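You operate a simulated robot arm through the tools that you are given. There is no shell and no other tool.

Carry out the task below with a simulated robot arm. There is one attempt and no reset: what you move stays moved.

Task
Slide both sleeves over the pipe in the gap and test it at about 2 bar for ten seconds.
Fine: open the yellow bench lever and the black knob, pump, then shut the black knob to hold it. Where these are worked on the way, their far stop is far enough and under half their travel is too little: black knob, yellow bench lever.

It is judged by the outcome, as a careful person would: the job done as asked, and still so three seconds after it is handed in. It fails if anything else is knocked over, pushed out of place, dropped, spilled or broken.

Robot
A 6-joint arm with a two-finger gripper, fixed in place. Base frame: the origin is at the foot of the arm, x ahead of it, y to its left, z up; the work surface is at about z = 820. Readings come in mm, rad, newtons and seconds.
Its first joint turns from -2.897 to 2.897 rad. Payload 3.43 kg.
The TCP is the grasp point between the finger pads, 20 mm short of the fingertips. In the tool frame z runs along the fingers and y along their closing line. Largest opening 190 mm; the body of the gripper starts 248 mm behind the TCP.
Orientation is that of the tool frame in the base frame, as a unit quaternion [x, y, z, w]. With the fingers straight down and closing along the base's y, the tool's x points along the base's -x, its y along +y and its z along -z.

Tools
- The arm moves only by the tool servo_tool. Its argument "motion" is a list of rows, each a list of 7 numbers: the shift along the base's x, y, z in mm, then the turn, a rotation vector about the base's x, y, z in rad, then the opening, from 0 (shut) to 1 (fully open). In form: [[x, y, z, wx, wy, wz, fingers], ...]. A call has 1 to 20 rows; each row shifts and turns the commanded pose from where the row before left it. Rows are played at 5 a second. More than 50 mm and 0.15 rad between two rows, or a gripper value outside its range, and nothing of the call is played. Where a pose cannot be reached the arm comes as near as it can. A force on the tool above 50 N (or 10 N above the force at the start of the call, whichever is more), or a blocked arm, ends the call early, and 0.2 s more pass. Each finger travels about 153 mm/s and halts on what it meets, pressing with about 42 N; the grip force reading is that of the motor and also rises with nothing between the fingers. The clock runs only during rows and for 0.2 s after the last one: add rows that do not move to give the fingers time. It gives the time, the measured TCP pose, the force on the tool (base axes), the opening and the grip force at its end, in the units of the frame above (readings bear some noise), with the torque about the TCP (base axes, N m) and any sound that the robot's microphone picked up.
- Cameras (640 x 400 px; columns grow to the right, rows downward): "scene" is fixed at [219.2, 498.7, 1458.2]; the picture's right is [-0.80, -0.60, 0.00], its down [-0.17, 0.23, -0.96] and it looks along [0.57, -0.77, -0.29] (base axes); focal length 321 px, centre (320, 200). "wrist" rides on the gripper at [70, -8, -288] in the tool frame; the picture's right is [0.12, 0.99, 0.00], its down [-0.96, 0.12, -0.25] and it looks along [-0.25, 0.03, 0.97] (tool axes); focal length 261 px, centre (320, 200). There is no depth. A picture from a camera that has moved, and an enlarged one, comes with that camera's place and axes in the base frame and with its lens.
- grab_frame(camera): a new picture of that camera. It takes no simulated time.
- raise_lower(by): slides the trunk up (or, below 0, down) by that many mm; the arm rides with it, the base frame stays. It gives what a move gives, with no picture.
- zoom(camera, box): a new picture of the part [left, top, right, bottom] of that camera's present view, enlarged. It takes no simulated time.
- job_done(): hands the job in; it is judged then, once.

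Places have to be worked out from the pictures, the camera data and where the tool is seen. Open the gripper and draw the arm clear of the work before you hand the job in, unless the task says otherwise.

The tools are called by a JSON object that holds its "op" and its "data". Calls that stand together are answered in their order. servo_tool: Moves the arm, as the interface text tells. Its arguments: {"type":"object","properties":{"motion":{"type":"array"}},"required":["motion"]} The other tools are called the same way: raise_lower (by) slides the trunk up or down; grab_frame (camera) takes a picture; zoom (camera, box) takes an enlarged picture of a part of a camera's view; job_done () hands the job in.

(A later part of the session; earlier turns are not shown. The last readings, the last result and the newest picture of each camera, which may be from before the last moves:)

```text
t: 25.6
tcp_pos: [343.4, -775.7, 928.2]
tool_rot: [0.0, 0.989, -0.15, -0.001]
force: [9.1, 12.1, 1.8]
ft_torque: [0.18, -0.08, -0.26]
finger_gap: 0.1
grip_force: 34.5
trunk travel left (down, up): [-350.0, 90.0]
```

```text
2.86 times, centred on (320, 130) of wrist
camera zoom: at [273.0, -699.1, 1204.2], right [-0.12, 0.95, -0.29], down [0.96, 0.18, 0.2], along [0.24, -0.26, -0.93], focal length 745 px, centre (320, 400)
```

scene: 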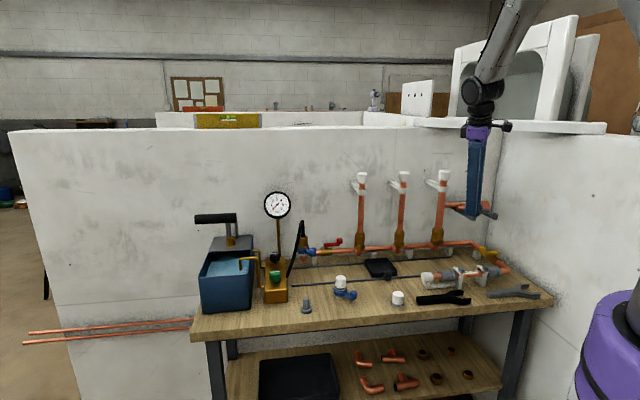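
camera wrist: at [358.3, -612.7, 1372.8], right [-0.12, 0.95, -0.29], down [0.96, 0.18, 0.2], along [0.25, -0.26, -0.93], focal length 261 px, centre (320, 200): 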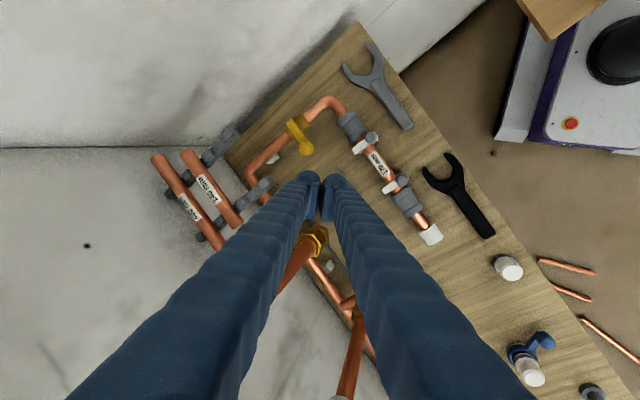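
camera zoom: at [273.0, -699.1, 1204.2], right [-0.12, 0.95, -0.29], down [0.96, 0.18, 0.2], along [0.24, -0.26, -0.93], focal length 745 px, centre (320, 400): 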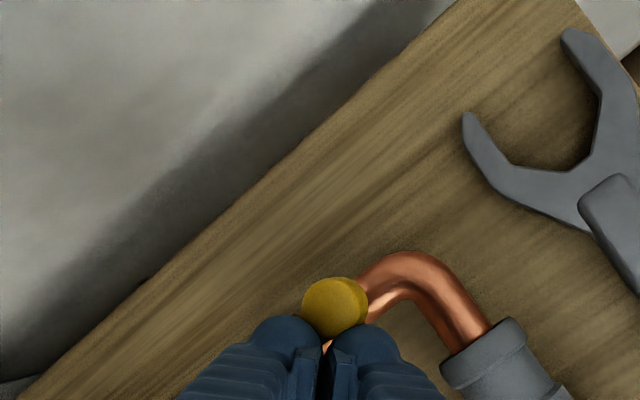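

The reaction of about 15 N shows the lever is on its open stop. I back off, lift, remove the lean and travel to view the pump, whose knobs I place at roughly green (917,-181,894) and black (1016,-278,897).

{"op": "servo_tool", "data": {"motion": [[8, 8, 0, 0, 0, 0, 0], [10, 15, 20, 0, 0, 0, 0], [0, 15, 45, 0, 0, 0, 0], [0, 15, 45, 0, 0, 0, 0], [0, 15, 45, 0.15, 0, 0, 0], [0, 15, 45, 0.15, 0, 0, 0], [0, 0, 48, 0, 0, 0, 0], [0, 0, 48, 0, 0, 0, 0], [0, 0, 48, 0, 0, 0, 0], [0, 0, 48, 0, 0, 0, 0], [0, 0, 48, 0, 0, 0, 0], [25, 40, 0, 0, 0, 0, 0], [25, 40, 0, 0, 0, 0, 0], [25, 40, 0, 0, 0, 0, 0], [25, 40, 0, 0, 0, 0, 0], [30, 38, 0, 0, 0, 0, 0], [35, 34, 0, 0, 0, 0, 0], [35, 34, 0, 0, 0, 0, 0], [35, 34, 0, 0, 0, 0, 0], [35, 34, 0, 0, 0, 0, 0]]}}

{"op": "servo_tool", "data": {"motion": [[35, 34, 0, 0, 0, 0, 0], [35, 34, 0, 0, 0, 0, 0], [30, 34, 0, 0, 0, 0, 0], [0, 34, 0, 0, 0, 0, 0], [0, 0, 0, 0, 0, 0, 0]]}}

{"op": "grab_frame", "data": {"camera": "wrist"}}

{"op": "grab_frame", "data": {"camera": "scene"}}

{"op": "zoom", "data": {"camera": "scene", "box": [415, 215, 535, 305]}}

```text
t: 29.8
tcp_pos: [632.0, -359.4, 1368.4]
tool_rot: [0.0, 1.0, 0.001, -0.001]
force: [0.3, -0.2, -0.4]
ft_torque: [-0.06, 0.09, 0.01]
finger_gap: 0.2
grip_force: 34.3
trunk travel left (down, up): [-350.0, 90.0]
```

```text
t: 31.0
tcp_pos: [731.7, -224.2, 1366.3]
tool_rot: [0.0, 1.0, 0.0, -0.001]
force: [0.4, -0.2, -1.0]
ft_torque: [0.07, 0.1, -0.03]
finger_gap: 0.1
grip_force: 34.8
trunk travel left (down, up): [-350.0, 90.0]
```

```text
taken
camera wrist: at [661.5, -233.2, 1653.2], right [-0.12, 0.99, 0.0], down [0.96, 0.11, 0.24], along [0.24, 0.03, -0.97], focal length 261 px, centre (320, 200)
```

wrist: 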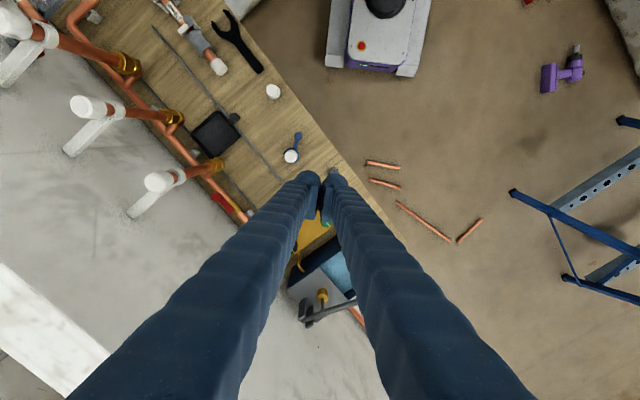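

```text
taken
```

scene: 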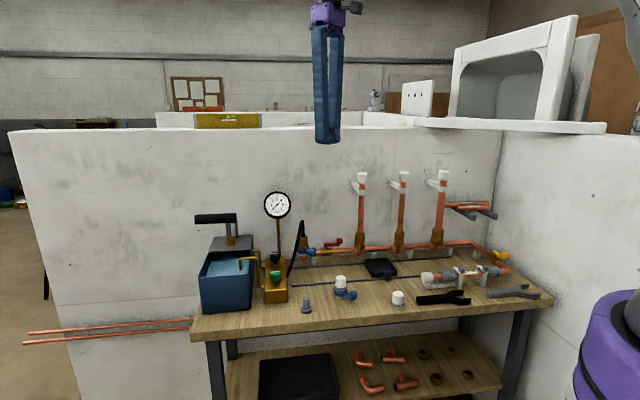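

```text
4.44 times, centred on (475, 260) of scene
camera zoom: at [219.2, 498.7, 1458.2], right [-0.8, -0.6, 0.0], down [-0.17, 0.23, -0.96], along [0.57, -0.77, -0.29], focal length 1427 px, centre (-369, -67)
```

zoom: 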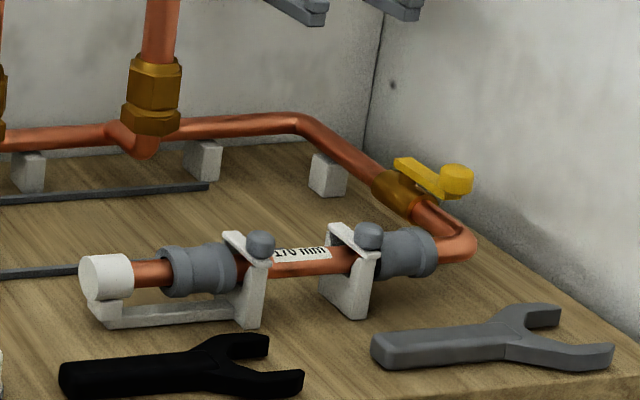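

The yellow lever now lies along the pipe: open. The fingers hide the pump, so I open them and tilt the tool outward to look at it.

{"op": "servo_tool", "data": {"motion": [[0, 0, 0, -0.0386, -0.141, 0, 1], [0, 0, 0, -0.0386, -0.141, 0, 1], [0, 0, 0, -0.0386, -0.141, 0, 1], [0, 0, 0, 0, 0, 0, 1], [0, 0, 0, 0, 0, 0, 1]]}}

{"op": "grab_frame", "data": {"camera": "wrist"}}

{"op": "zoom", "data": {"camera": "wrist", "box": [210, 120, 430, 300]}}

```text
t: 32.2
tcp_pos: [728.6, -222.9, 1368.9]
tool_rot: [0.0, 0.976, -0.057, 0.211]
force: [-1.0, 0.1, -0.1]
ft_torque: [0.02, -0.07, 0.02]
finger_gap: 190.0
grip_force: 0.1
trunk travel left (down, up): [-350.0, 90.0]
```

```text
taken
camera wrist: at [545.8, -201.8, 1600.3], right [-0.08, 0.98, -0.16], down [0.78, 0.17, 0.61], along [0.62, -0.07, -0.78], focal length 261 px, centre (320, 200)
```

wrist: 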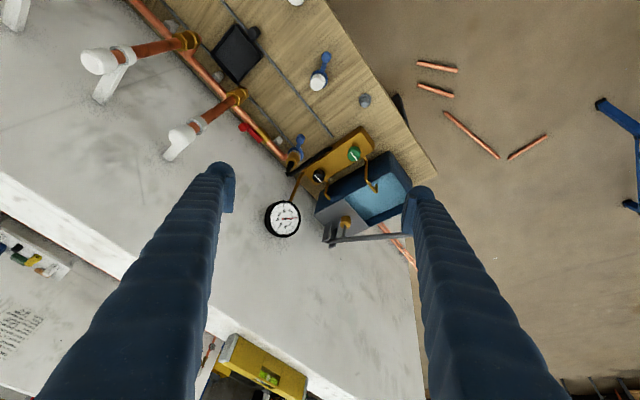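

```text
2.22 times, centred on (320, 210) of wrist
camera zoom: at [545.8, -201.8, 1600.3], right [-0.08, 0.98, -0.16], down [0.78, 0.17, 0.61], along [0.62, -0.07, -0.78], focal length 579 px, centre (320, 178)
```

zoom: 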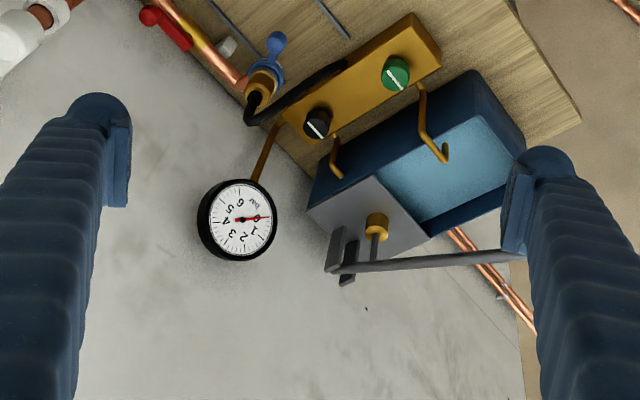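

The handle's outer end is hidden by a finger. I shift sideways in +y to see the whole pump lever.

{"op": "servo_tool", "data": {"motion": [[10, 45, 0, 0, 0, 0, 1], [10, 45, 0, 0, 0, 0, 1], [10, 45, 0, 0, 0, 0, 1], [0, 0, 0, 0, 0, 0, 1]]}}

{"op": "grab_frame", "data": {"camera": "wrist"}}

{"op": "zoom", "data": {"camera": "wrist", "box": [210, 120, 430, 300]}}

```text
t: 33.2
tcp_pos: [760.2, -88.0, 1367.1]
tool_rot: [0.0, 0.976, -0.058, 0.21]
force: [-0.3, -0.7, 0.0]
ft_torque: [-0.06, -0.02, -0.04]
finger_gap: 190.0
grip_force: 0.0
trunk travel left (down, up): [-350.0, 90.0]
```

```text
taken
camera wrist: at [578.1, -66.0, 1599.9], right [-0.08, 0.98, -0.16], down [0.78, 0.17, 0.6], along [0.62, -0.07, -0.78], focal length 261 px, centre (320, 200)
```

wrist: 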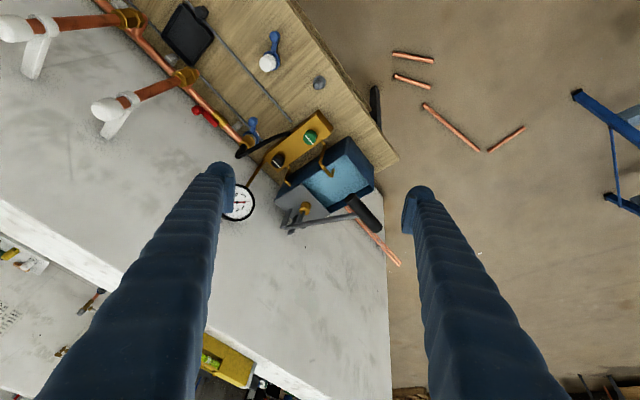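

```text
2.22 times, centred on (320, 210) of wrist
camera zoom: at [578.1, -66.0, 1599.9], right [-0.08, 0.98, -0.16], down [0.78, 0.17, 0.6], along [0.62, -0.07, -0.78], focal length 579 px, centre (320, 178)
```

zoom: 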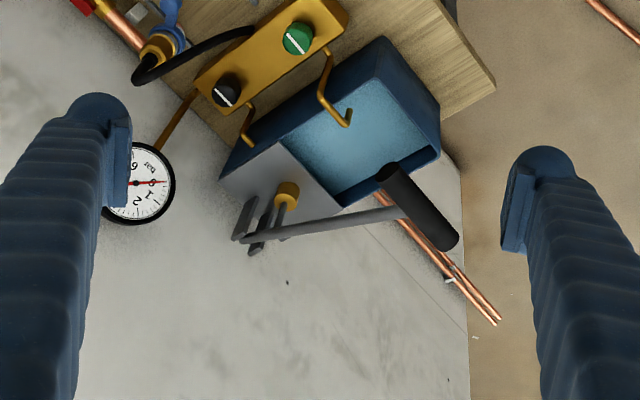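

Now the whole pump is visible: the T-grip runs from about (920,-43) to (1012,30) at z≈1145, hinged near (1152,-221,1045); the gauge is near (1048,-337,1085). I move closer to inspect the black knob and its surroundings.

{"op": "servo_tool", "data": {"motion": [[15, -25, -28, 0, 0, 0, 0.6], [20, -25, -28, 0, 0, 0, 0.6], [20, -25, -28, 0, 0, 0, 0.6], [20, -25, -28, 0, 0, 0, 0.6], [20, -25, -28, 0, 0, 0, 0.6], [25, -25, -28, 0, 0, 0, 0.6], [0, 0, 0, 0, 0, 0, 0.6]]}}

{"op": "grab_frame", "data": {"camera": "wrist"}}

{"op": "zoom", "data": {"camera": "wrist", "box": [220, 120, 400, 260]}}

{"op": "grab_frame", "data": {"camera": "scene"}}

```text
t: 34.8
tcp_pos: [879.5, -236.6, 1200.9]
tool_rot: [0.001, 0.976, -0.058, 0.211]
force: [-1.4, 0.1, -0.6]
ft_torque: [0.07, 0.0, 0.01]
finger_gap: 114.2
grip_force: 0.2
trunk travel left (down, up): [-350.0, 90.0]
```

```text
taken
camera wrist: at [697.7, -215.5, 1433.5], right [-0.08, 0.98, -0.16], down [0.78, 0.17, 0.61], along [0.62, -0.07, -0.78], focal length 261 px, centre (320, 200)
```

wrist: 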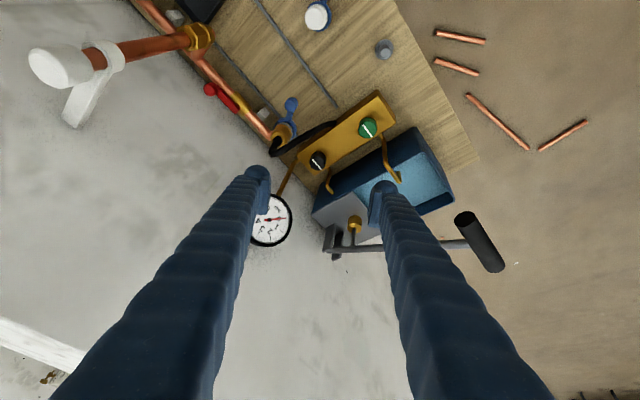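

```text
2.86 times, centred on (310, 190) of wrist
camera zoom: at [697.7, -215.5, 1433.5], right [-0.08, 0.98, -0.16], down [0.78, 0.17, 0.61], along [0.62, -0.07, -0.78], focal length 745 px, centre (349, 229)
```

zoom: 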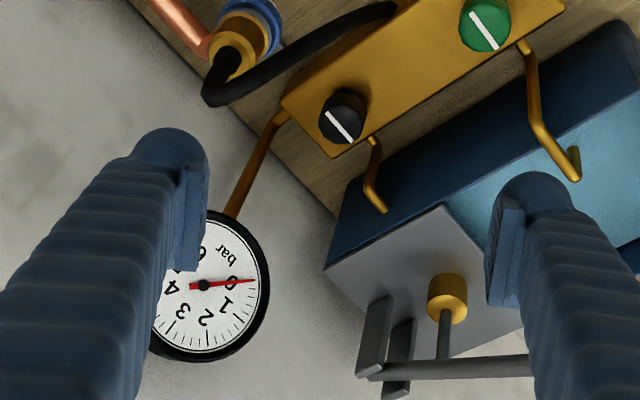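

```text
taken
```

scene: 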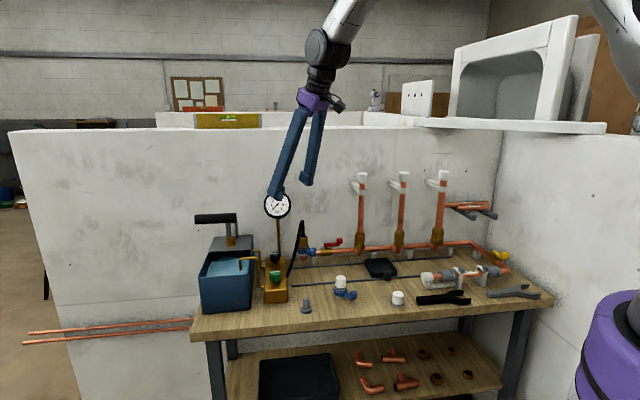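

The black knob seems near (1010,-280,900). I zoom the fixed camera on the knobs for a tighter fix.

{"op": "zoom", "data": {"camera": "scene", "box": [245, 215, 325, 305]}}

{"op": "zoom", "data": {"camera": "wrist", "box": [270, 100, 400, 210]}}

{"op": "zoom", "data": {"camera": "scene", "box": [185, 175, 305, 275]}}

```text
4.44 times, centred on (285, 260) of scene
camera zoom: at [219.2, 498.7, 1458.2], right [-0.8, -0.6, 0.0], down [-0.17, 0.23, -0.96], along [0.57, -0.77, -0.29], focal length 1427 px, centre (476, -67)
```

zoom: 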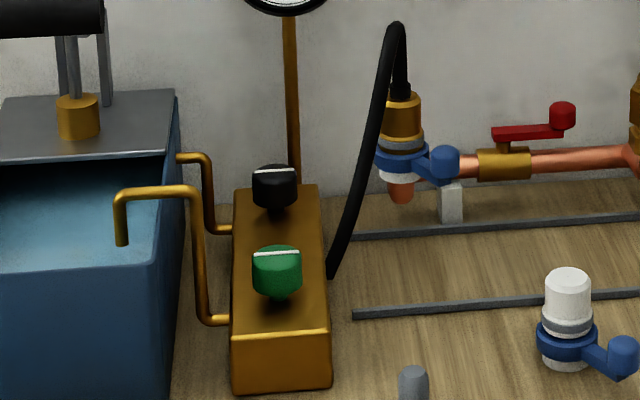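

```text
3.64 times, centred on (335, 155) of wrist
camera zoom: at [697.7, -215.5, 1433.5], right [-0.08, 0.98, -0.16], down [0.78, 0.17, 0.61], along [0.62, -0.07, -0.78], focal length 948 px, centre (266, 364)
```

zoom: 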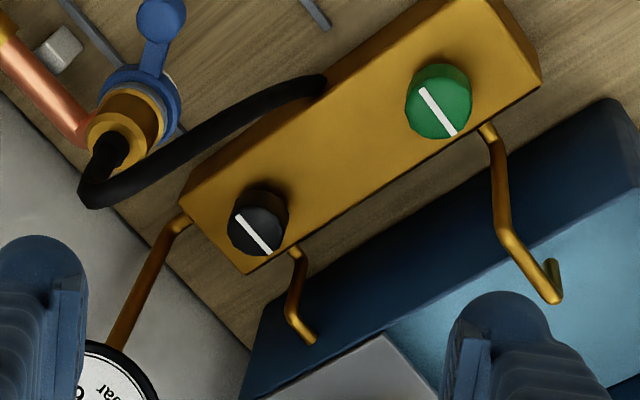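

```text
4.00 times, centred on (245, 225) of scene
camera zoom: at [219.2, 498.7, 1458.2], right [-0.8, -0.6, 0.0], down [-0.17, 0.23, -0.96], along [0.57, -0.77, -0.29], focal length 1284 px, centre (620, 100)
```

zoom: 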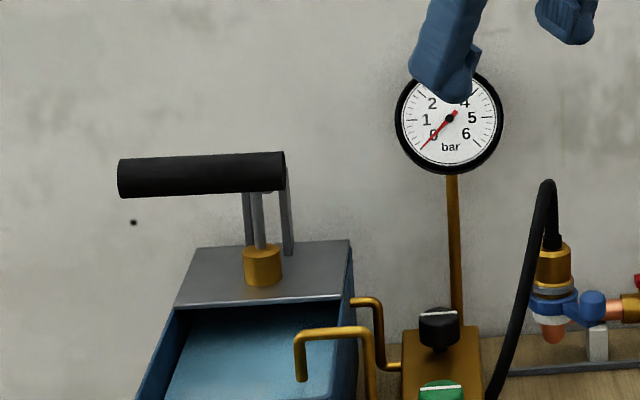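

I now turn the tool so that it closes across the manifold (clear of the gauge stem and hose) and leans away from the gauge, holding the position for now.

{"op": "servo_tool", "data": {"motion": [[0, 0, 0, 0.0551, -0.0152, -0.1217, 0.5], [0, 0, 0, 0.0551, -0.0152, -0.1217, 0.4], [0, 0, 0, 0, 0, -0.1313, 0.3], [0, 0, 0, 0, 0, -0.1313, 0.3], [0, 0, 0, 0, 0, -0.1313, 0.3], [0, 0, 0, 0, 0, -0.1313, 0.3], [0, 0, 0, 0, 0, 0, 0.3]]}}

{"op": "grab_frame", "data": {"camera": "wrist"}}

```text
t: 36.4
tcp_pos: [880.2, -238.7, 1201.1]
tool_rot: [0.377, 0.9, -0.083, 0.2]
force: [-0.3, 0.1, 0.1]
ft_torque: [0.0, -0.02, 0.04]
finger_gap: 57.3
grip_force: 0.1
trunk travel left (down, up): [-350.0, 90.0]
```

```text
taken
camera wrist: at [743.8, -112.1, 1429.6], right [0.63, 0.77, -0.05], down [0.62, -0.47, 0.63], along [0.47, -0.43, -0.77], focal length 261 px, centre (320, 200)
```

wrist: 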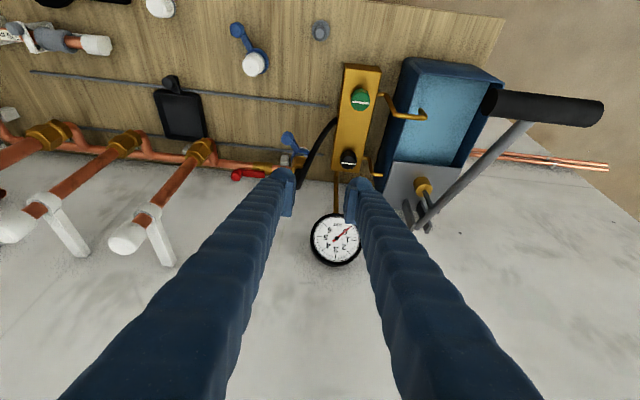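

Good view along the manifold. I zoom on the black knob for its exact position.

{"op": "zoom", "data": {"camera": "wrist", "box": [280, 60, 420, 200]}}

```text
2.86 times, centred on (350, 130) of wrist
camera zoom: at [743.8, -112.1, 1429.6], right [0.63, 0.77, -0.05], down [0.62, -0.47, 0.63], along [0.47, -0.43, -0.77], focal length 745 px, centre (234, 400)
```

zoom: 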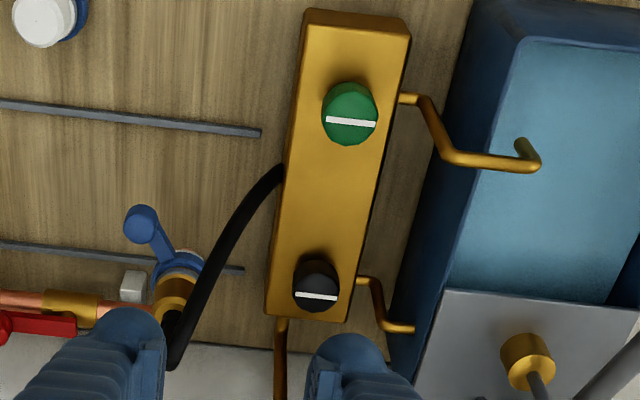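

The knob's top is at about (1018,-283,906), about 39 mm across; its surroundings leave room for fingers closing across the manifold. I move to a pre-grasp point 100 mm back along the tool axis, which also tests the reach.

{"op": "servo_tool", "data": {"motion": [[21.6, -2.9, -42.8, 0, 0, 0, 0.3], [21.6, -2.9, -42.8, 0, 0, 0, 0.3], [21.6, -2.9, -42.8, 0, 0, 0, 0.3], [21.6, -2.9, -42.8, 0, 0, 0, 0.3], [21.6, -2.9, -42.8, 0, 0, 0, 0.3], [0, 0, 0, 0, 0, 0, 0.3]]}}

{"op": "grab_frame", "data": {"camera": "wrist"}}

{"op": "zoom", "data": {"camera": "wrist", "box": [250, 80, 410, 220]}}

{"op": "zoom", "data": {"camera": "scene", "box": [205, 155, 345, 305]}}

```text
t: 37.8
tcp_pos: [987.9, -253.0, 986.3]
tool_rot: [0.378, 0.9, -0.084, 0.201]
force: [0.3, 0.2, 0.1]
ft_torque: [0.0, 0.02, 0.04]
finger_gap: 56.7
grip_force: 0.1
trunk travel left (down, up): [-350.0, 90.0]
```

```text
taken
camera wrist: at [850.9, -126.7, 1215.2], right [0.63, 0.77, -0.05], down [0.62, -0.47, 0.63], along [0.47, -0.43, -0.77], focal length 261 px, centre (320, 200)
```

wrist: 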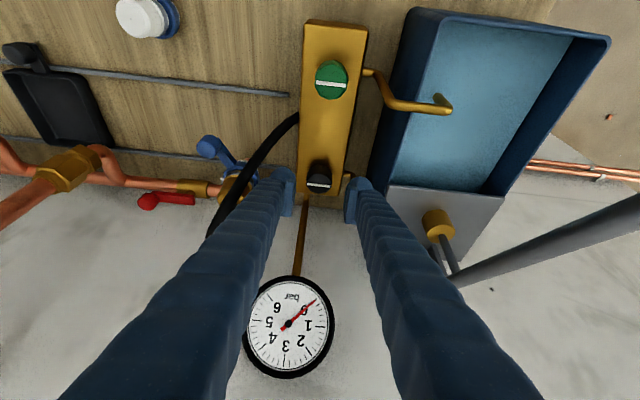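

```text
2.86 times, centred on (330, 150) of wrist
camera zoom: at [850.9, -126.7, 1215.2], right [0.63, 0.77, -0.05], down [0.62, -0.47, 0.63], along [0.47, -0.43, -0.77], focal length 745 px, centre (291, 343)
```

zoom: 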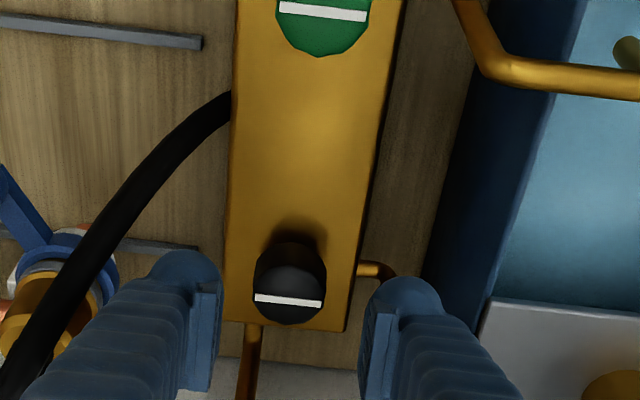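

```text
2.67 times, centred on (275, 230) of scene
camera zoom: at [219.2, 498.7, 1458.2], right [-0.8, -0.6, 0.0], down [-0.17, 0.23, -0.96], along [0.57, -0.77, -0.29], focal length 856 px, centre (440, 120)
```

zoom: 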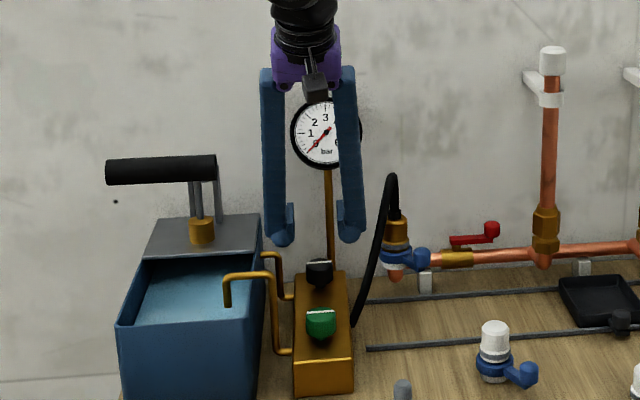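

The arm reaches there and the tool axis passes through the knob within about 1.5 mm. I narrow the opening to about 49 mm, and slide down along the axis onto the knob.

{"op": "servo_tool", "data": {"motion": [[8, -8.3, -26, 0, 0, 0, 0.265], [8, -8.3, -26, 0, 0, 0, 0.265], [0, 0, 0, 0, 0, 0, 0.265]]}}

{"op": "zoom", "data": {"camera": "wrist", "box": [250, 80, 410, 220]}}

{"op": "zoom", "data": {"camera": "scene", "box": [235, 205, 325, 285]}}

```text
t: 38.6
tcp_pos: [1004.4, -269.2, 932.3]
tool_rot: [0.378, 0.9, -0.084, 0.2]
force: [0.6, 0.1, 0.2]
ft_torque: [0.02, 0.0, 0.01]
finger_gap: 50.7
grip_force: 0.0
trunk travel left (down, up): [-350.0, 90.0]
```

```text
2.86 times, centred on (330, 150) of wrist
camera zoom: at [867.4, -143.3, 1162.7], right [0.63, 0.77, -0.05], down [0.62, -0.47, 0.63], along [0.47, -0.43, -0.77], focal length 745 px, centre (291, 343)
```

zoom: 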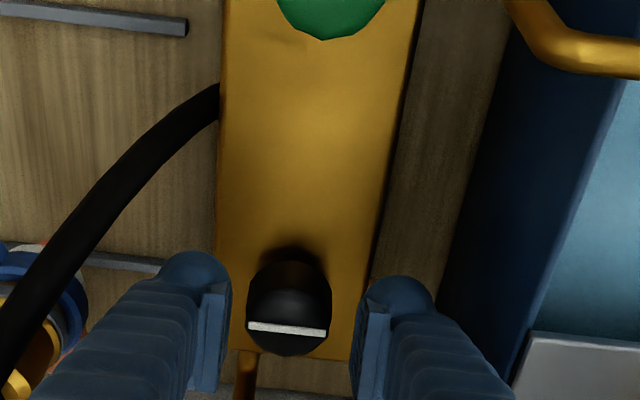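

```text
5.00 times, centred on (280, 245) of scene
camera zoom: at [219.2, 498.7, 1458.2], right [-0.8, -0.6, 0.0], down [-0.17, 0.23, -0.96], along [0.57, -0.77, -0.29], focal length 1605 px, centre (520, -25)
```

zoom: 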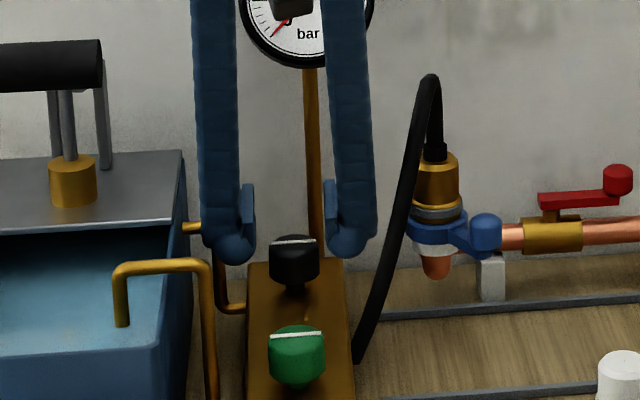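

The pads are aligned, but the finger on the tank side would come too near the small drain pipe (about 58 mm from the knob axis), so I back up, turn the closing line about 13° and offset the approach to clear both that pipe and the gauge stem.

{"op": "servo_tool", "data": {"motion": [[-10.4, 10.5, 31.6, 0, 0, 0, 0.265], [-7.4, -0.4, 0, 0, 0, 0.1165, 0.265], [-7.4, -0.4, 0, 0, 0, 0.1165, 0.265], [0, 0, 0, 0, 0, 0, 0.265]]}}

{"op": "zoom", "data": {"camera": "wrist", "box": [250, 80, 410, 220]}}

{"op": "zoom", "data": {"camera": "scene", "box": [235, 195, 325, 275]}}

```text
t: 39.6
tcp_pos: [979.5, -260.7, 963.8]
tool_rot: [0.27, 0.938, -0.06, 0.209]
force: [0.1, 0.1, 0.3]
ft_torque: [-0.02, 0.0, 0.01]
finger_gap: 50.2
grip_force: 0.0
trunk travel left (down, up): [-350.0, 90.0]
```

```text
2.86 times, centred on (330, 150) of wrist
camera zoom: at [817.8, -169.0, 1193.6], right [0.44, 0.9, -0.05], down [0.71, -0.31, 0.63], along [0.55, -0.31, -0.77], focal length 745 px, centre (291, 343)
```

zoom: 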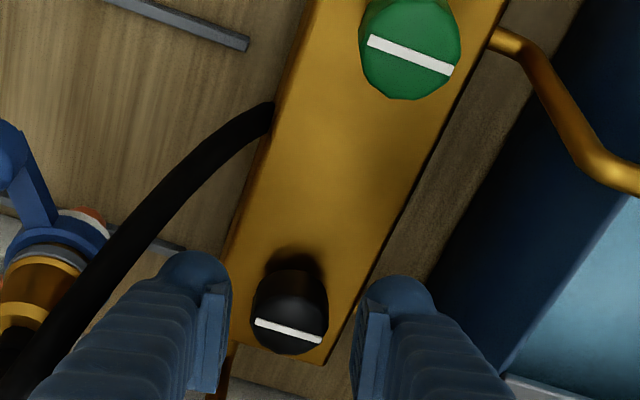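

```text
5.00 times, centred on (280, 235) of scene
camera zoom: at [219.2, 498.7, 1458.2], right [-0.8, -0.6, 0.0], down [-0.17, 0.23, -0.96], along [0.57, -0.77, -0.29], focal length 1605 px, centre (520, 25)
```

zoom: 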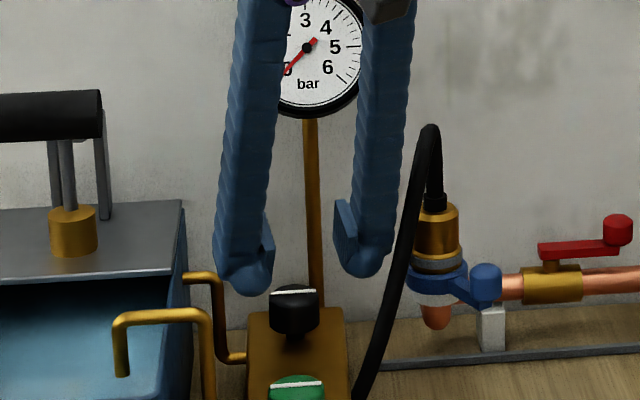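

The knob lies where computed (1016,-282). I slide down along the tool axis onto it, in two stages.

{"op": "servo_tool", "data": {"motion": [[8.1, -4.8, -20.3, 0, 0, 0, 0.265], [8.1, -4.8, -20.3, 0, 0, 0, 0.265], [0, 0, 0, 0, 0, 0, 0.265]]}}

{"op": "zoom", "data": {"camera": "wrist", "box": [250, 80, 410, 220]}}

{"op": "zoom", "data": {"camera": "scene", "box": [235, 205, 325, 285]}}

```text
t: 40.4
tcp_pos: [995.6, -269.6, 924.0]
tool_rot: [0.268, 0.938, -0.06, 0.209]
force: [0.4, -0.2, -0.4]
ft_torque: [0.02, -0.02, 0.0]
finger_gap: 50.5
grip_force: 0.1
trunk travel left (down, up): [-350.0, 90.0]
```

```text
2.86 times, centred on (330, 150) of wrist
camera zoom: at [833.7, -178.3, 1154.5], right [0.44, 0.9, -0.05], down [0.71, -0.31, 0.63], along [0.55, -0.31, -0.77], focal length 745 px, centre (291, 343)
```

zoom: 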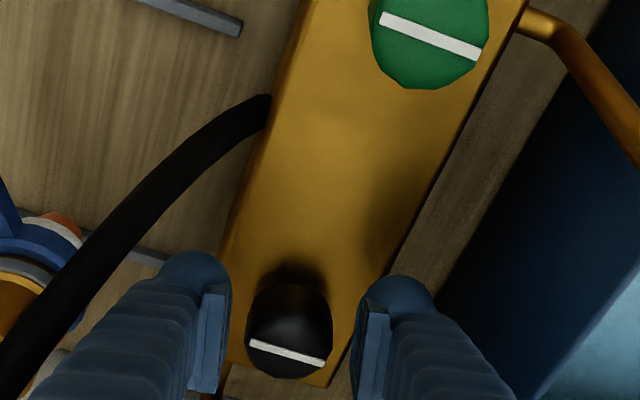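

```text
5.00 times, centred on (280, 245) of scene
camera zoom: at [219.2, 498.7, 1458.2], right [-0.8, -0.6, 0.0], down [-0.17, 0.23, -0.96], along [0.57, -0.77, -0.29], focal length 1605 px, centre (520, -25)
```

zoom: 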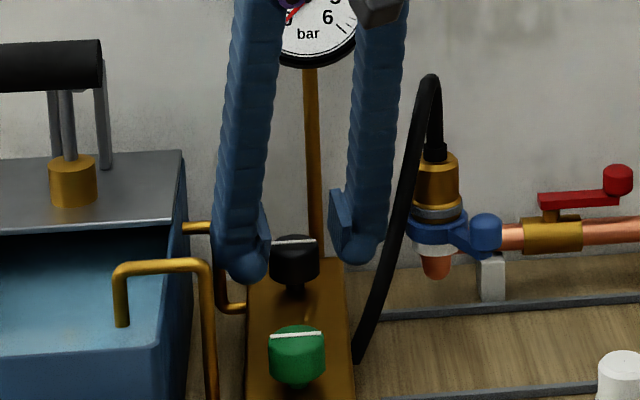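

Clear of everything so far. I go the last 20 mm down, correcting 1.5 mm sideways.

{"op": "servo_tool", "data": {"motion": [[3.6, -3.3, -10.5, 0, 0, 0, 0.265], [3.8, -3, -10, 0, 0, 0, 0.265], [0, 0, 0, 0, 0, 0, 0.265]]}}

{"op": "zoom", "data": {"camera": "wrist", "box": [250, 80, 410, 220]}}

{"op": "zoom", "data": {"camera": "scene", "box": [235, 205, 325, 285]}}

```text
t: 41.2
tcp_pos: [1003.5, -277.6, 903.8]
tool_rot: [0.271, 0.938, -0.06, 0.209]
force: [-0.1, 1.1, -0.5]
ft_torque: [0.0, 0.01, 0.03]
finger_gap: 50.4
grip_force: 0.0
trunk travel left (down, up): [-350.0, 90.0]
```

```text
2.86 times, centred on (330, 150) of wrist
camera zoom: at [841.3, -185.0, 1133.9], right [0.44, 0.9, -0.05], down [0.71, -0.31, 0.63], along [0.55, -0.31, -0.77], focal length 745 px, centre (291, 343)
```

zoom: 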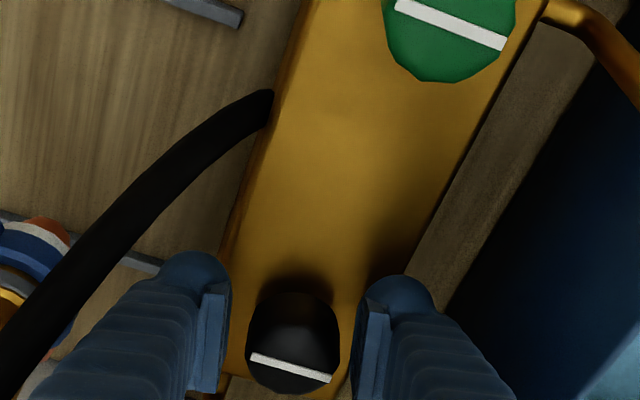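

```text
5.00 times, centred on (280, 245) of scene
camera zoom: at [219.2, 498.7, 1458.2], right [-0.8, -0.6, 0.0], down [-0.17, 0.23, -0.96], along [0.57, -0.77, -0.29], focal length 1605 px, centre (520, -25)
```

zoom: 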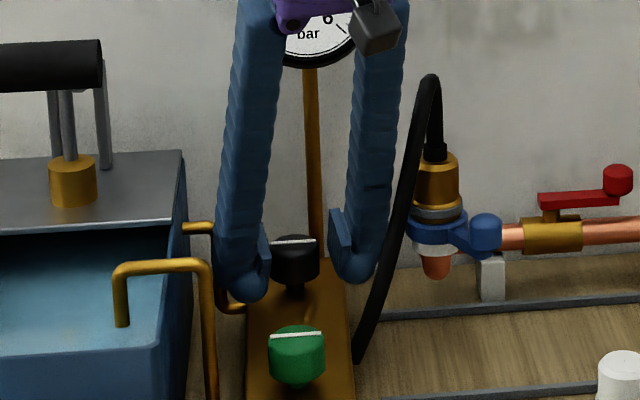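

The fingers straddle the knob with no contact. I close on it.

{"op": "servo_tool", "data": {"motion": [[0, 0, 0, 0, 0, 0, 0.22], [0, 0, 0, 0, 0, 0, 0.17], [0, 0, 0, 0, 0, 0, 0.15], [0, 0, 0, 0, 0, 0, 0.15]]}}

{"op": "zoom", "data": {"camera": "wrist", "box": [250, 80, 410, 220]}}

```text
t: 42.2
tcp_pos: [1004.1, -275.7, 903.5]
tool_rot: [0.27, 0.938, -0.06, 0.209]
force: [5.6, 9.4, -0.5]
ft_torque: [0.06, -0.08, 0.09]
finger_gap: 35.6
grip_force: 44.3
trunk travel left (down, up): [-350.0, 90.0]
```

```text
2.86 times, centred on (330, 150) of wrist
camera zoom: at [841.9, -183.9, 1133.6], right [0.44, 0.9, -0.05], down [0.71, -0.31, 0.63], along [0.55, -0.31, -0.77], focal length 745 px, centre (291, 343)
```

zoom: 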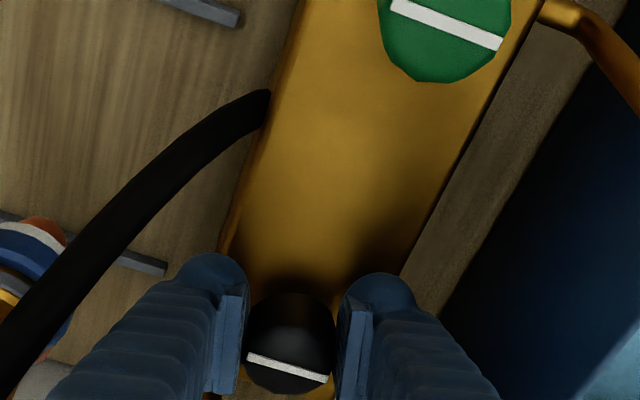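

Gripped at 35.6 mm. I relieve the small side load and try turning counter-clockwise (seen from above) by 0.2 rad about the knob's axis, checking force and the white mark.

{"op": "servo_tool", "data": {"motion": [[0.5, 0.8, 0, 0, 0, 0, 0.15], [-0.7, -1.2, 0, 0, 0, 0.1, 0.15], [-0.55, -1.3, 0, 0, 0, 0.1, 0.15], [0, 0, 0, 0, 0, 0, 0.15]]}}

{"op": "zoom", "data": {"camera": "wrist", "box": [250, 80, 410, 220]}}

{"op": "zoom", "data": {"camera": "scene", "box": [235, 205, 325, 285]}}

```text
t: 43.2
tcp_pos: [1002.4, -276.4, 903.9]
tool_rot: [0.174, 0.96, -0.04, 0.215]
force: [9.2, 8.5, 4.1]
ft_torque: [0.15, -0.08, 0.05]
finger_gap: 35.5
grip_force: 45.1
trunk travel left (down, up): [-350.0, 90.0]
```

```text
2.86 times, centred on (330, 150) of wrist
camera zoom: at [825.9, -219.8, 1133.5], right [0.25, 0.97, -0.05], down [0.76, -0.16, 0.63], along [0.6, -0.2, -0.77], focal length 745 px, centre (291, 343)
```

zoom: 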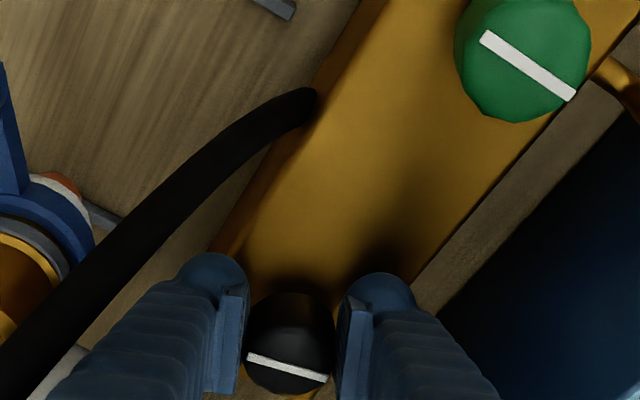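

```text
5.00 times, centred on (280, 245) of scene
camera zoom: at [219.2, 498.7, 1458.2], right [-0.8, -0.6, 0.0], down [-0.17, 0.23, -0.96], along [0.57, -0.77, -0.29], focal length 1605 px, centre (520, -25)
```

zoom: 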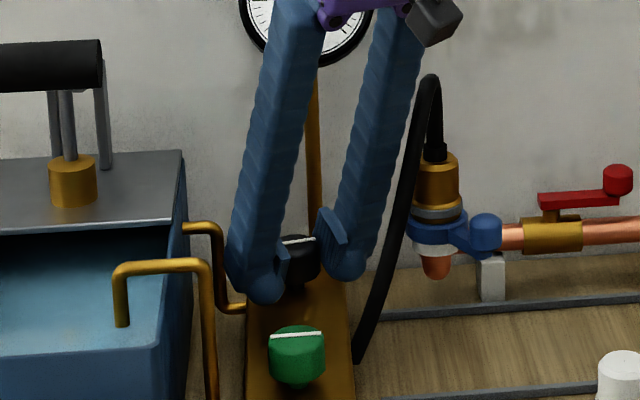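

The white mark turned with the gripper (it now differs from the green one), so the knob turns this way. I continue another 0.25 rad.

{"op": "servo_tool", "data": {"motion": [[0.1, -0.8, 0, 0, 0, 0.1, 0.15], [-0.2, -1.3, 0, 0, 0, 0.1, 0.15], [-0.1, -0.7, 0, 0, 0, 0.05, 0.15], [0, 0, 0, 0, 0, 0, 0.15]]}}

{"op": "zoom", "data": {"camera": "wrist", "box": [250, 80, 410, 220]}}

{"op": "zoom", "data": {"camera": "scene", "box": [235, 205, 325, 285]}}

```text
t: 44.2
tcp_pos: [1002.3, -280.4, 903.1]
tool_rot: [0.053, 0.975, -0.011, 0.217]
force: [14.0, 9.8, 5.2]
ft_torque: [0.08, 0.06, 0.12]
finger_gap: 35.6
grip_force: 45.4
trunk travel left (down, up): [-350.0, 90.0]
```

```text
2.86 times, centred on (330, 150) of wrist
camera zoom: at [816.9, -268.0, 1133.8], right [0.0, 1.0, -0.05], down [0.77, 0.03, 0.63], along [0.63, -0.04, -0.77], focal length 745 px, centre (291, 343)
```

zoom: 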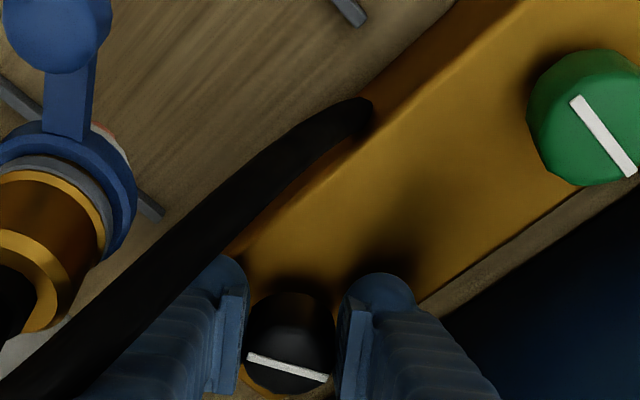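

```text
5.00 times, centred on (280, 245) of scene
camera zoom: at [219.2, 498.7, 1458.2], right [-0.8, -0.6, 0.0], down [-0.17, 0.23, -0.96], along [0.57, -0.77, -0.29], focal length 1605 px, centre (520, -25)
```

zoom: 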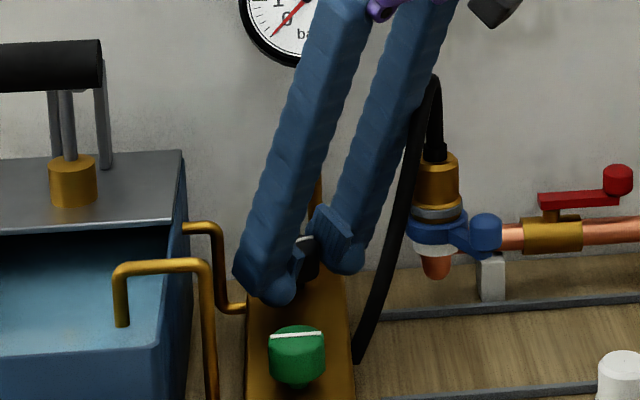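

The knob has turned about 26° and the gripper is nearing the hose, so I ratchet: open slightly, draw back along the tool axis, turn back and get ready for a second bite.

{"op": "servo_tool", "data": {"motion": [[0, 0, 0, 0, 0, 0, 0.215], [0, 0, 0, 0, 0, 0, 0.215], [-10.5, 1.1, 22.6, 0, 0, 0, 0.215], [-10.5, 1.1, 22.6, 0, 0, 0, 0.24], [1, 4, 0, 0, 0, -0.1225, 0.265], [1, 4, 0, 0, 0, -0.1225, 0.265], [1, 4, 0, 0, 0, -0.1225, 0.265], [1, 4, 0, 0, 0, -0.1225, 0.265], [0, 0, 0, 0, 0, 0, 0.265]]}}

{"op": "zoom", "data": {"camera": "wrist", "box": [250, 80, 410, 220]}}

{"op": "zoom", "data": {"camera": "scene", "box": [235, 205, 325, 285]}}

```text
t: 46.2
tcp_pos: [984.3, -262.6, 948.6]
tool_rot: [0.289, 0.933, -0.064, 0.207]
force: [-0.2, 0.8, 0.5]
ft_torque: [-0.08, 0.01, -0.03]
finger_gap: 50.5
grip_force: 0.1
trunk travel left (down, up): [-350.0, 90.0]
```

```text
2.86 times, centred on (330, 150) of wrist
camera zoom: at [826.7, -164.5, 1178.6], right [0.47, 0.88, -0.05], down [0.7, -0.34, 0.63], along [0.54, -0.33, -0.77], focal length 745 px, centre (291, 343)
```

zoom: 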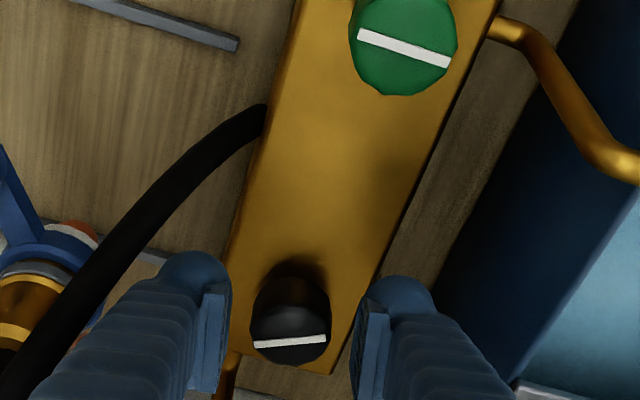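

```text
5.00 times, centred on (280, 245) of scene
camera zoom: at [219.2, 498.7, 1458.2], right [-0.8, -0.6, 0.0], down [-0.17, 0.23, -0.96], along [0.57, -0.77, -0.29], focal length 1605 px, centre (520, -25)
```

zoom: 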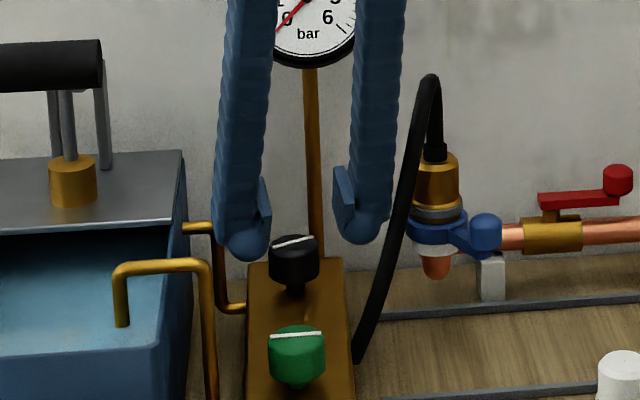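

The black mark is now visibly turned relative to the green one. I go back down and take the second bite.

{"op": "servo_tool", "data": {"motion": [[8, -5, -20, 0, 0, 0, 0.265], [6.5, -3.7, -15.6, 0, 0, 0, 0.265], [4, -2.5, -10, 0, 0, 0, 0.265], [0, 0, 0, 0, 0, 0, 0.265], [0, 0, 0, 0, 0, 0, 0.17], [0, 0, 0, 0, 0, 0, 0.15], [0, 0, 0, 0, 0, 0, 0.15]]}}

```text
t: 47.8
tcp_pos: [1002.7, -273.3, 903.7]
tool_rot: [0.29, 0.932, -0.064, 0.207]
force: [-4.5, -4.6, 1.5]
ft_torque: [-0.04, 0.11, -0.04]
finger_gap: 36.0
grip_force: 45.3
trunk travel left (down, up): [-350.0, 90.0]
```

Good grip with little side load. I turn another 0.5 rad counter-clockwise about the knob axis.

{"op": "servo_tool", "data": {"motion": [[-0.9, -1.5, 0, 0, 0, 0.1, 0.15], [-0.63, -1.35, 0, 0, 0, 0.1, 0.15], [-0.49, -1.38, 0, 0, 0, 0.1, 0.15], [-0.35, -1.42, 0, 0, 0, 0.1, 0.15], [-0.21, -1.44, 0, 0, 0, 0.1, 0.15], [0, 0, 0, 0, 0, 0, 0.15]]}}

{"op": "zoom", "data": {"camera": "wrist", "box": [250, 80, 410, 220]}}

{"op": "zoom", "data": {"camera": "scene", "box": [235, 205, 325, 285]}}

```text
t: 49.2
tcp_pos: [1000.6, -279.3, 902.2]
tool_rot: [0.049, 0.975, -0.011, 0.218]
force: [3.2, 8.7, 3.3]
ft_torque: [0.16, -0.14, 0.07]
finger_gap: 36.3
grip_force: 44.7
trunk travel left (down, up): [-350.0, 90.0]
```

```text
2.86 times, centred on (330, 150) of wrist
camera zoom: at [815.6, -270.0, 1133.0], right [-0.01, 1.0, -0.05], down [0.77, 0.04, 0.63], along [0.63, -0.03, -0.77], focal length 745 px, centre (291, 343)
```

zoom: 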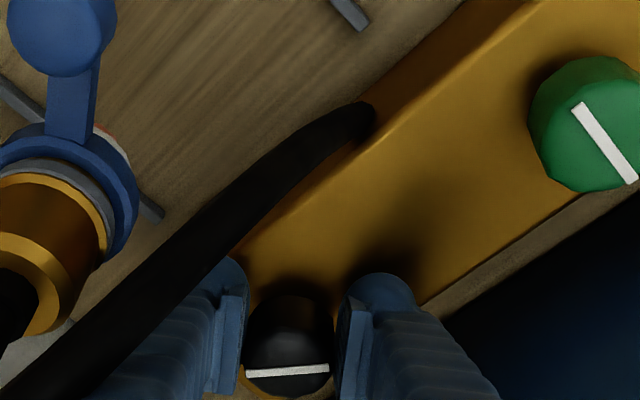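

```text
5.00 times, centred on (280, 245) of scene
camera zoom: at [219.2, 498.7, 1458.2], right [-0.8, -0.6, 0.0], down [-0.17, 0.23, -0.96], along [0.57, -0.77, -0.29], focal length 1605 px, centre (520, -25)
```

zoom: 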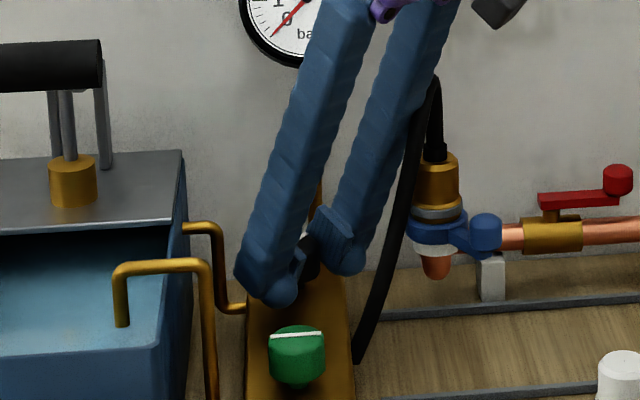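

About 54° done, no stop yet. I repeat the ratchet: release, draw back, turn back, re-grip.

{"op": "servo_tool", "data": {"motion": [[0, 0, 0, 0, 0, 0, 0.215], [0, 0, 0, 0, 0, 0, 0.215], [-10.5, 1.1, 22.6, 0, 0, 0, 0.215], [-10.5, 1.1, 22.6, 0, 0, 0, 0.24], [1.2, 3.7, 0, 0, 0, -0.123, 0.265], [1.2, 3.7, 0, 0, 0, -0.123, 0.265], [1.2, 3.7, 0, 0, 0, -0.123, 0.265], [1.2, 3.6, 0, 0, 0, -0.123, 0.265], [0, 0, 0, 0, 0, 0, 0.265], [8, -5, -20, 0, 0, 0, 0.265], [6.5, -3.7, -15.6, 0, 0, 0, 0.265], [4, -2.5, -10, 0, 0, 0, 0.265], [0, 0, 0, 0, 0, 0, 0.265], [0, 0, 0, 0, 0, 0, 0.17], [0, 0, 0, 0, 0, 0, 0.15], [0, 0, 0, 0, 0, 0, 0.15]]}}

{"op": "zoom", "data": {"camera": "wrist", "box": [250, 80, 410, 220]}}

```text
t: 52.6
tcp_pos: [1004.4, -273.7, 903.1]
tool_rot: [0.285, 0.934, -0.063, 0.207]
force: [-0.7, -0.2, 1.9]
ft_torque: [-0.02, -0.01, 0.02]
finger_gap: 35.5
grip_force: 45.0
trunk travel left (down, up): [-350.0, 90.0]
```

```text
2.86 times, centred on (330, 150) of wrist
camera zoom: at [844.6, -177.8, 1133.2], right [0.47, 0.88, -0.05], down [0.7, -0.33, 0.63], along [0.54, -0.33, -0.77], focal length 745 px, centre (291, 343)
```

zoom: 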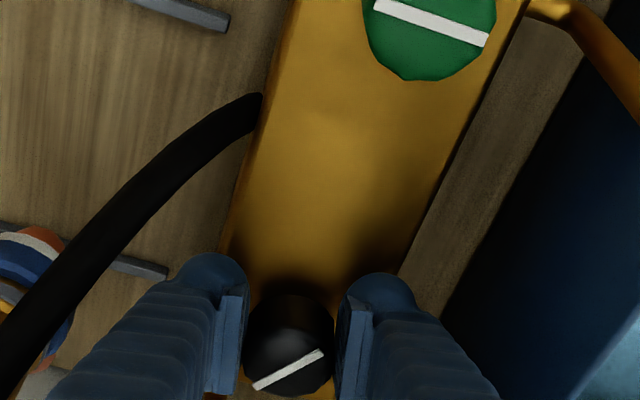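

Third bite taken cleanly; I turn another 0.5 rad.

{"op": "servo_tool", "data": {"motion": [[-0.9, -1.4, 0, 0, 0, 0.1, 0.15], [-0.63, -1.35, 0, 0, 0, 0.1, 0.15], [-0.49, -1.38, 0, 0, 0, 0.1, 0.15], [-0.35, -1.42, 0, 0, 0, 0.1, 0.15], [-0.21, -1.44, 0, 0, 0, 0.1, 0.15], [0, 0, 0, 0, 0, 0, 0.15]]}}

{"op": "zoom", "data": {"camera": "wrist", "box": [250, 80, 410, 220]}}

```text
t: 54.0
tcp_pos: [1001.2, -280.5, 903.3]
tool_rot: [0.044, 0.975, -0.01, 0.217]
force: [13.9, 19.9, 5.9]
ft_torque: [0.25, -0.03, 0.23]
finger_gap: 35.7
grip_force: 44.5
trunk travel left (down, up): [-350.0, 90.0]
```

```text
2.86 times, centred on (330, 150) of wrist
camera zoom: at [815.9, -271.6, 1133.3], right [-0.02, 1.0, -0.05], down [0.77, 0.04, 0.63], along [0.63, -0.03, -0.77], focal length 745 px, centre (291, 343)
```

zoom: 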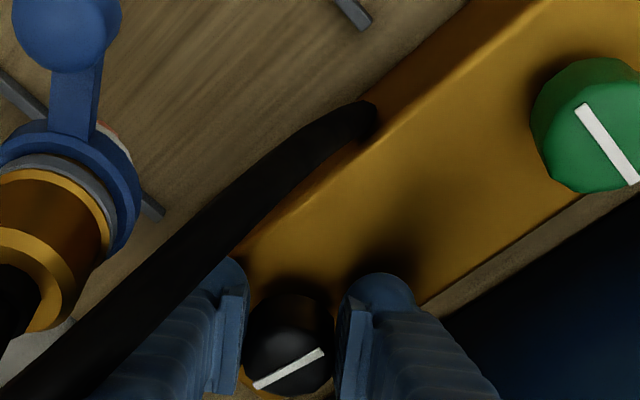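

About 83° turned in total. I ease the side load and try another 0.12 rad to reach the stop, watching the torque.

{"op": "servo_tool", "data": {"motion": [[0.6, 1.2, 0, 0, 0, 0, 0.15], [0, -0.8, 0, 0, 0, 0.06, 0.15], [0, -0.8, 0, 0, 0, 0.06, 0.15], [0, 0, 0, 0, 0, 0, 0.15]]}}

{"op": "zoom", "data": {"camera": "wrist", "box": [250, 80, 410, 220]}}

```text
t: 55.0
tcp_pos: [1002.3, -281.0, 902.6]
tool_rot: [-0.014, 0.976, 0.004, 0.217]
force: [12.5, 15.3, 9.6]
ft_torque: [0.13, -0.05, 0.17]
finger_gap: 35.6
grip_force: 44.7
trunk travel left (down, up): [-350.0, 90.0]
```

```text
2.86 times, centred on (330, 150) of wrist
camera zoom: at [816.2, -295.2, 1133.3], right [-0.14, 0.99, -0.05], down [0.76, 0.14, 0.63], along [0.63, 0.05, -0.77], focal length 745 px, centre (291, 343)
```

zoom: 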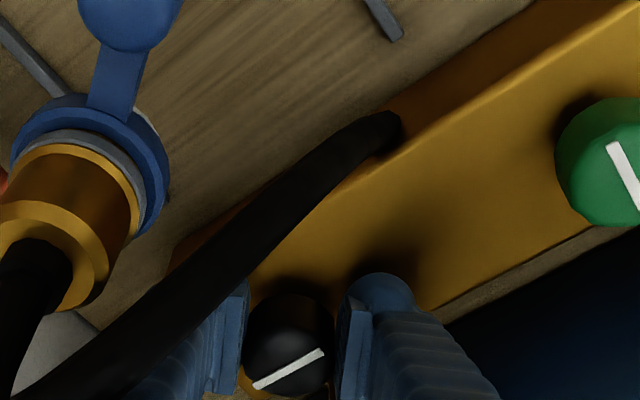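

Still turning with the gripper: 90° now and no stop felt. I take one more bite to find out whether there is further travel.

{"op": "servo_tool", "data": {"motion": [[0, 0, 0, 0, 0, 0, 0.215], [0, 0, 0, 0, 0, 0, 0.215], [-10.6, -0.3, 22.6, 0, 0, 0, 0.215], [-10.6, -0.3, 22.6, 0, 0, 0, 0.24], [0.7, 3.8, 0, 0, 0, -0.124, 0.265], [0.7, 3.8, 0, 0, 0, -0.124, 0.265], [0.7, 3.8, 0, 0, 0, -0.124, 0.265], [0.7, 3.8, 0, 0, 0, -0.124, 0.265], [0.7, 3.8, 0, 0, 0, -0.124, 0.265], [0, 0, 0, 0, 0, 0, 0.265]]}}

{"op": "zoom", "data": {"camera": "wrist", "box": [250, 80, 410, 220]}}

{"op": "zoom", "data": {"camera": "scene", "box": [235, 205, 325, 285]}}

```text
t: 57.2
tcp_pos: [983.8, -264.9, 948.5]
tool_rot: [0.285, 0.934, -0.063, 0.208]
force: [0.3, -0.3, 0.2]
ft_torque: [-0.02, 0.01, -0.02]
finger_gap: 50.4
grip_force: 0.1
trunk travel left (down, up): [-350.0, 90.0]
```

```text
2.86 times, centred on (330, 150) of wrist
camera zoom: at [824.5, -167.9, 1177.7], right [0.47, 0.88, -0.05], down [0.7, -0.33, 0.63], along [0.54, -0.33, -0.77], focal length 745 px, centre (291, 343)
```

zoom: 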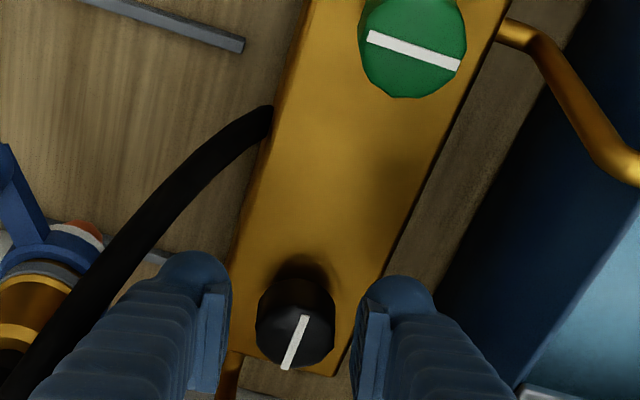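

```text
5.00 times, centred on (280, 245) of scene
camera zoom: at [219.2, 498.7, 1458.2], right [-0.8, -0.6, 0.0], down [-0.17, 0.23, -0.96], along [0.57, -0.77, -0.29], focal length 1605 px, centre (520, -25)
```

zoom: 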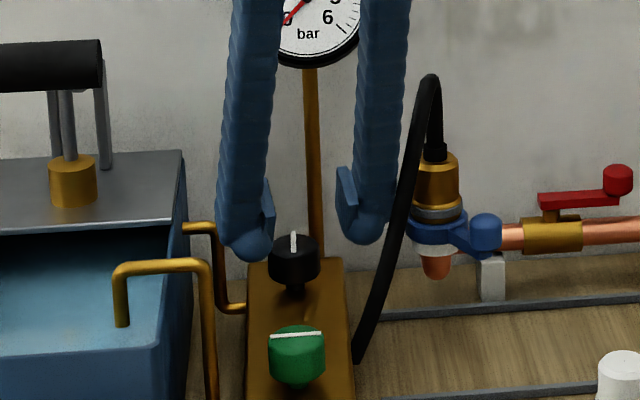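

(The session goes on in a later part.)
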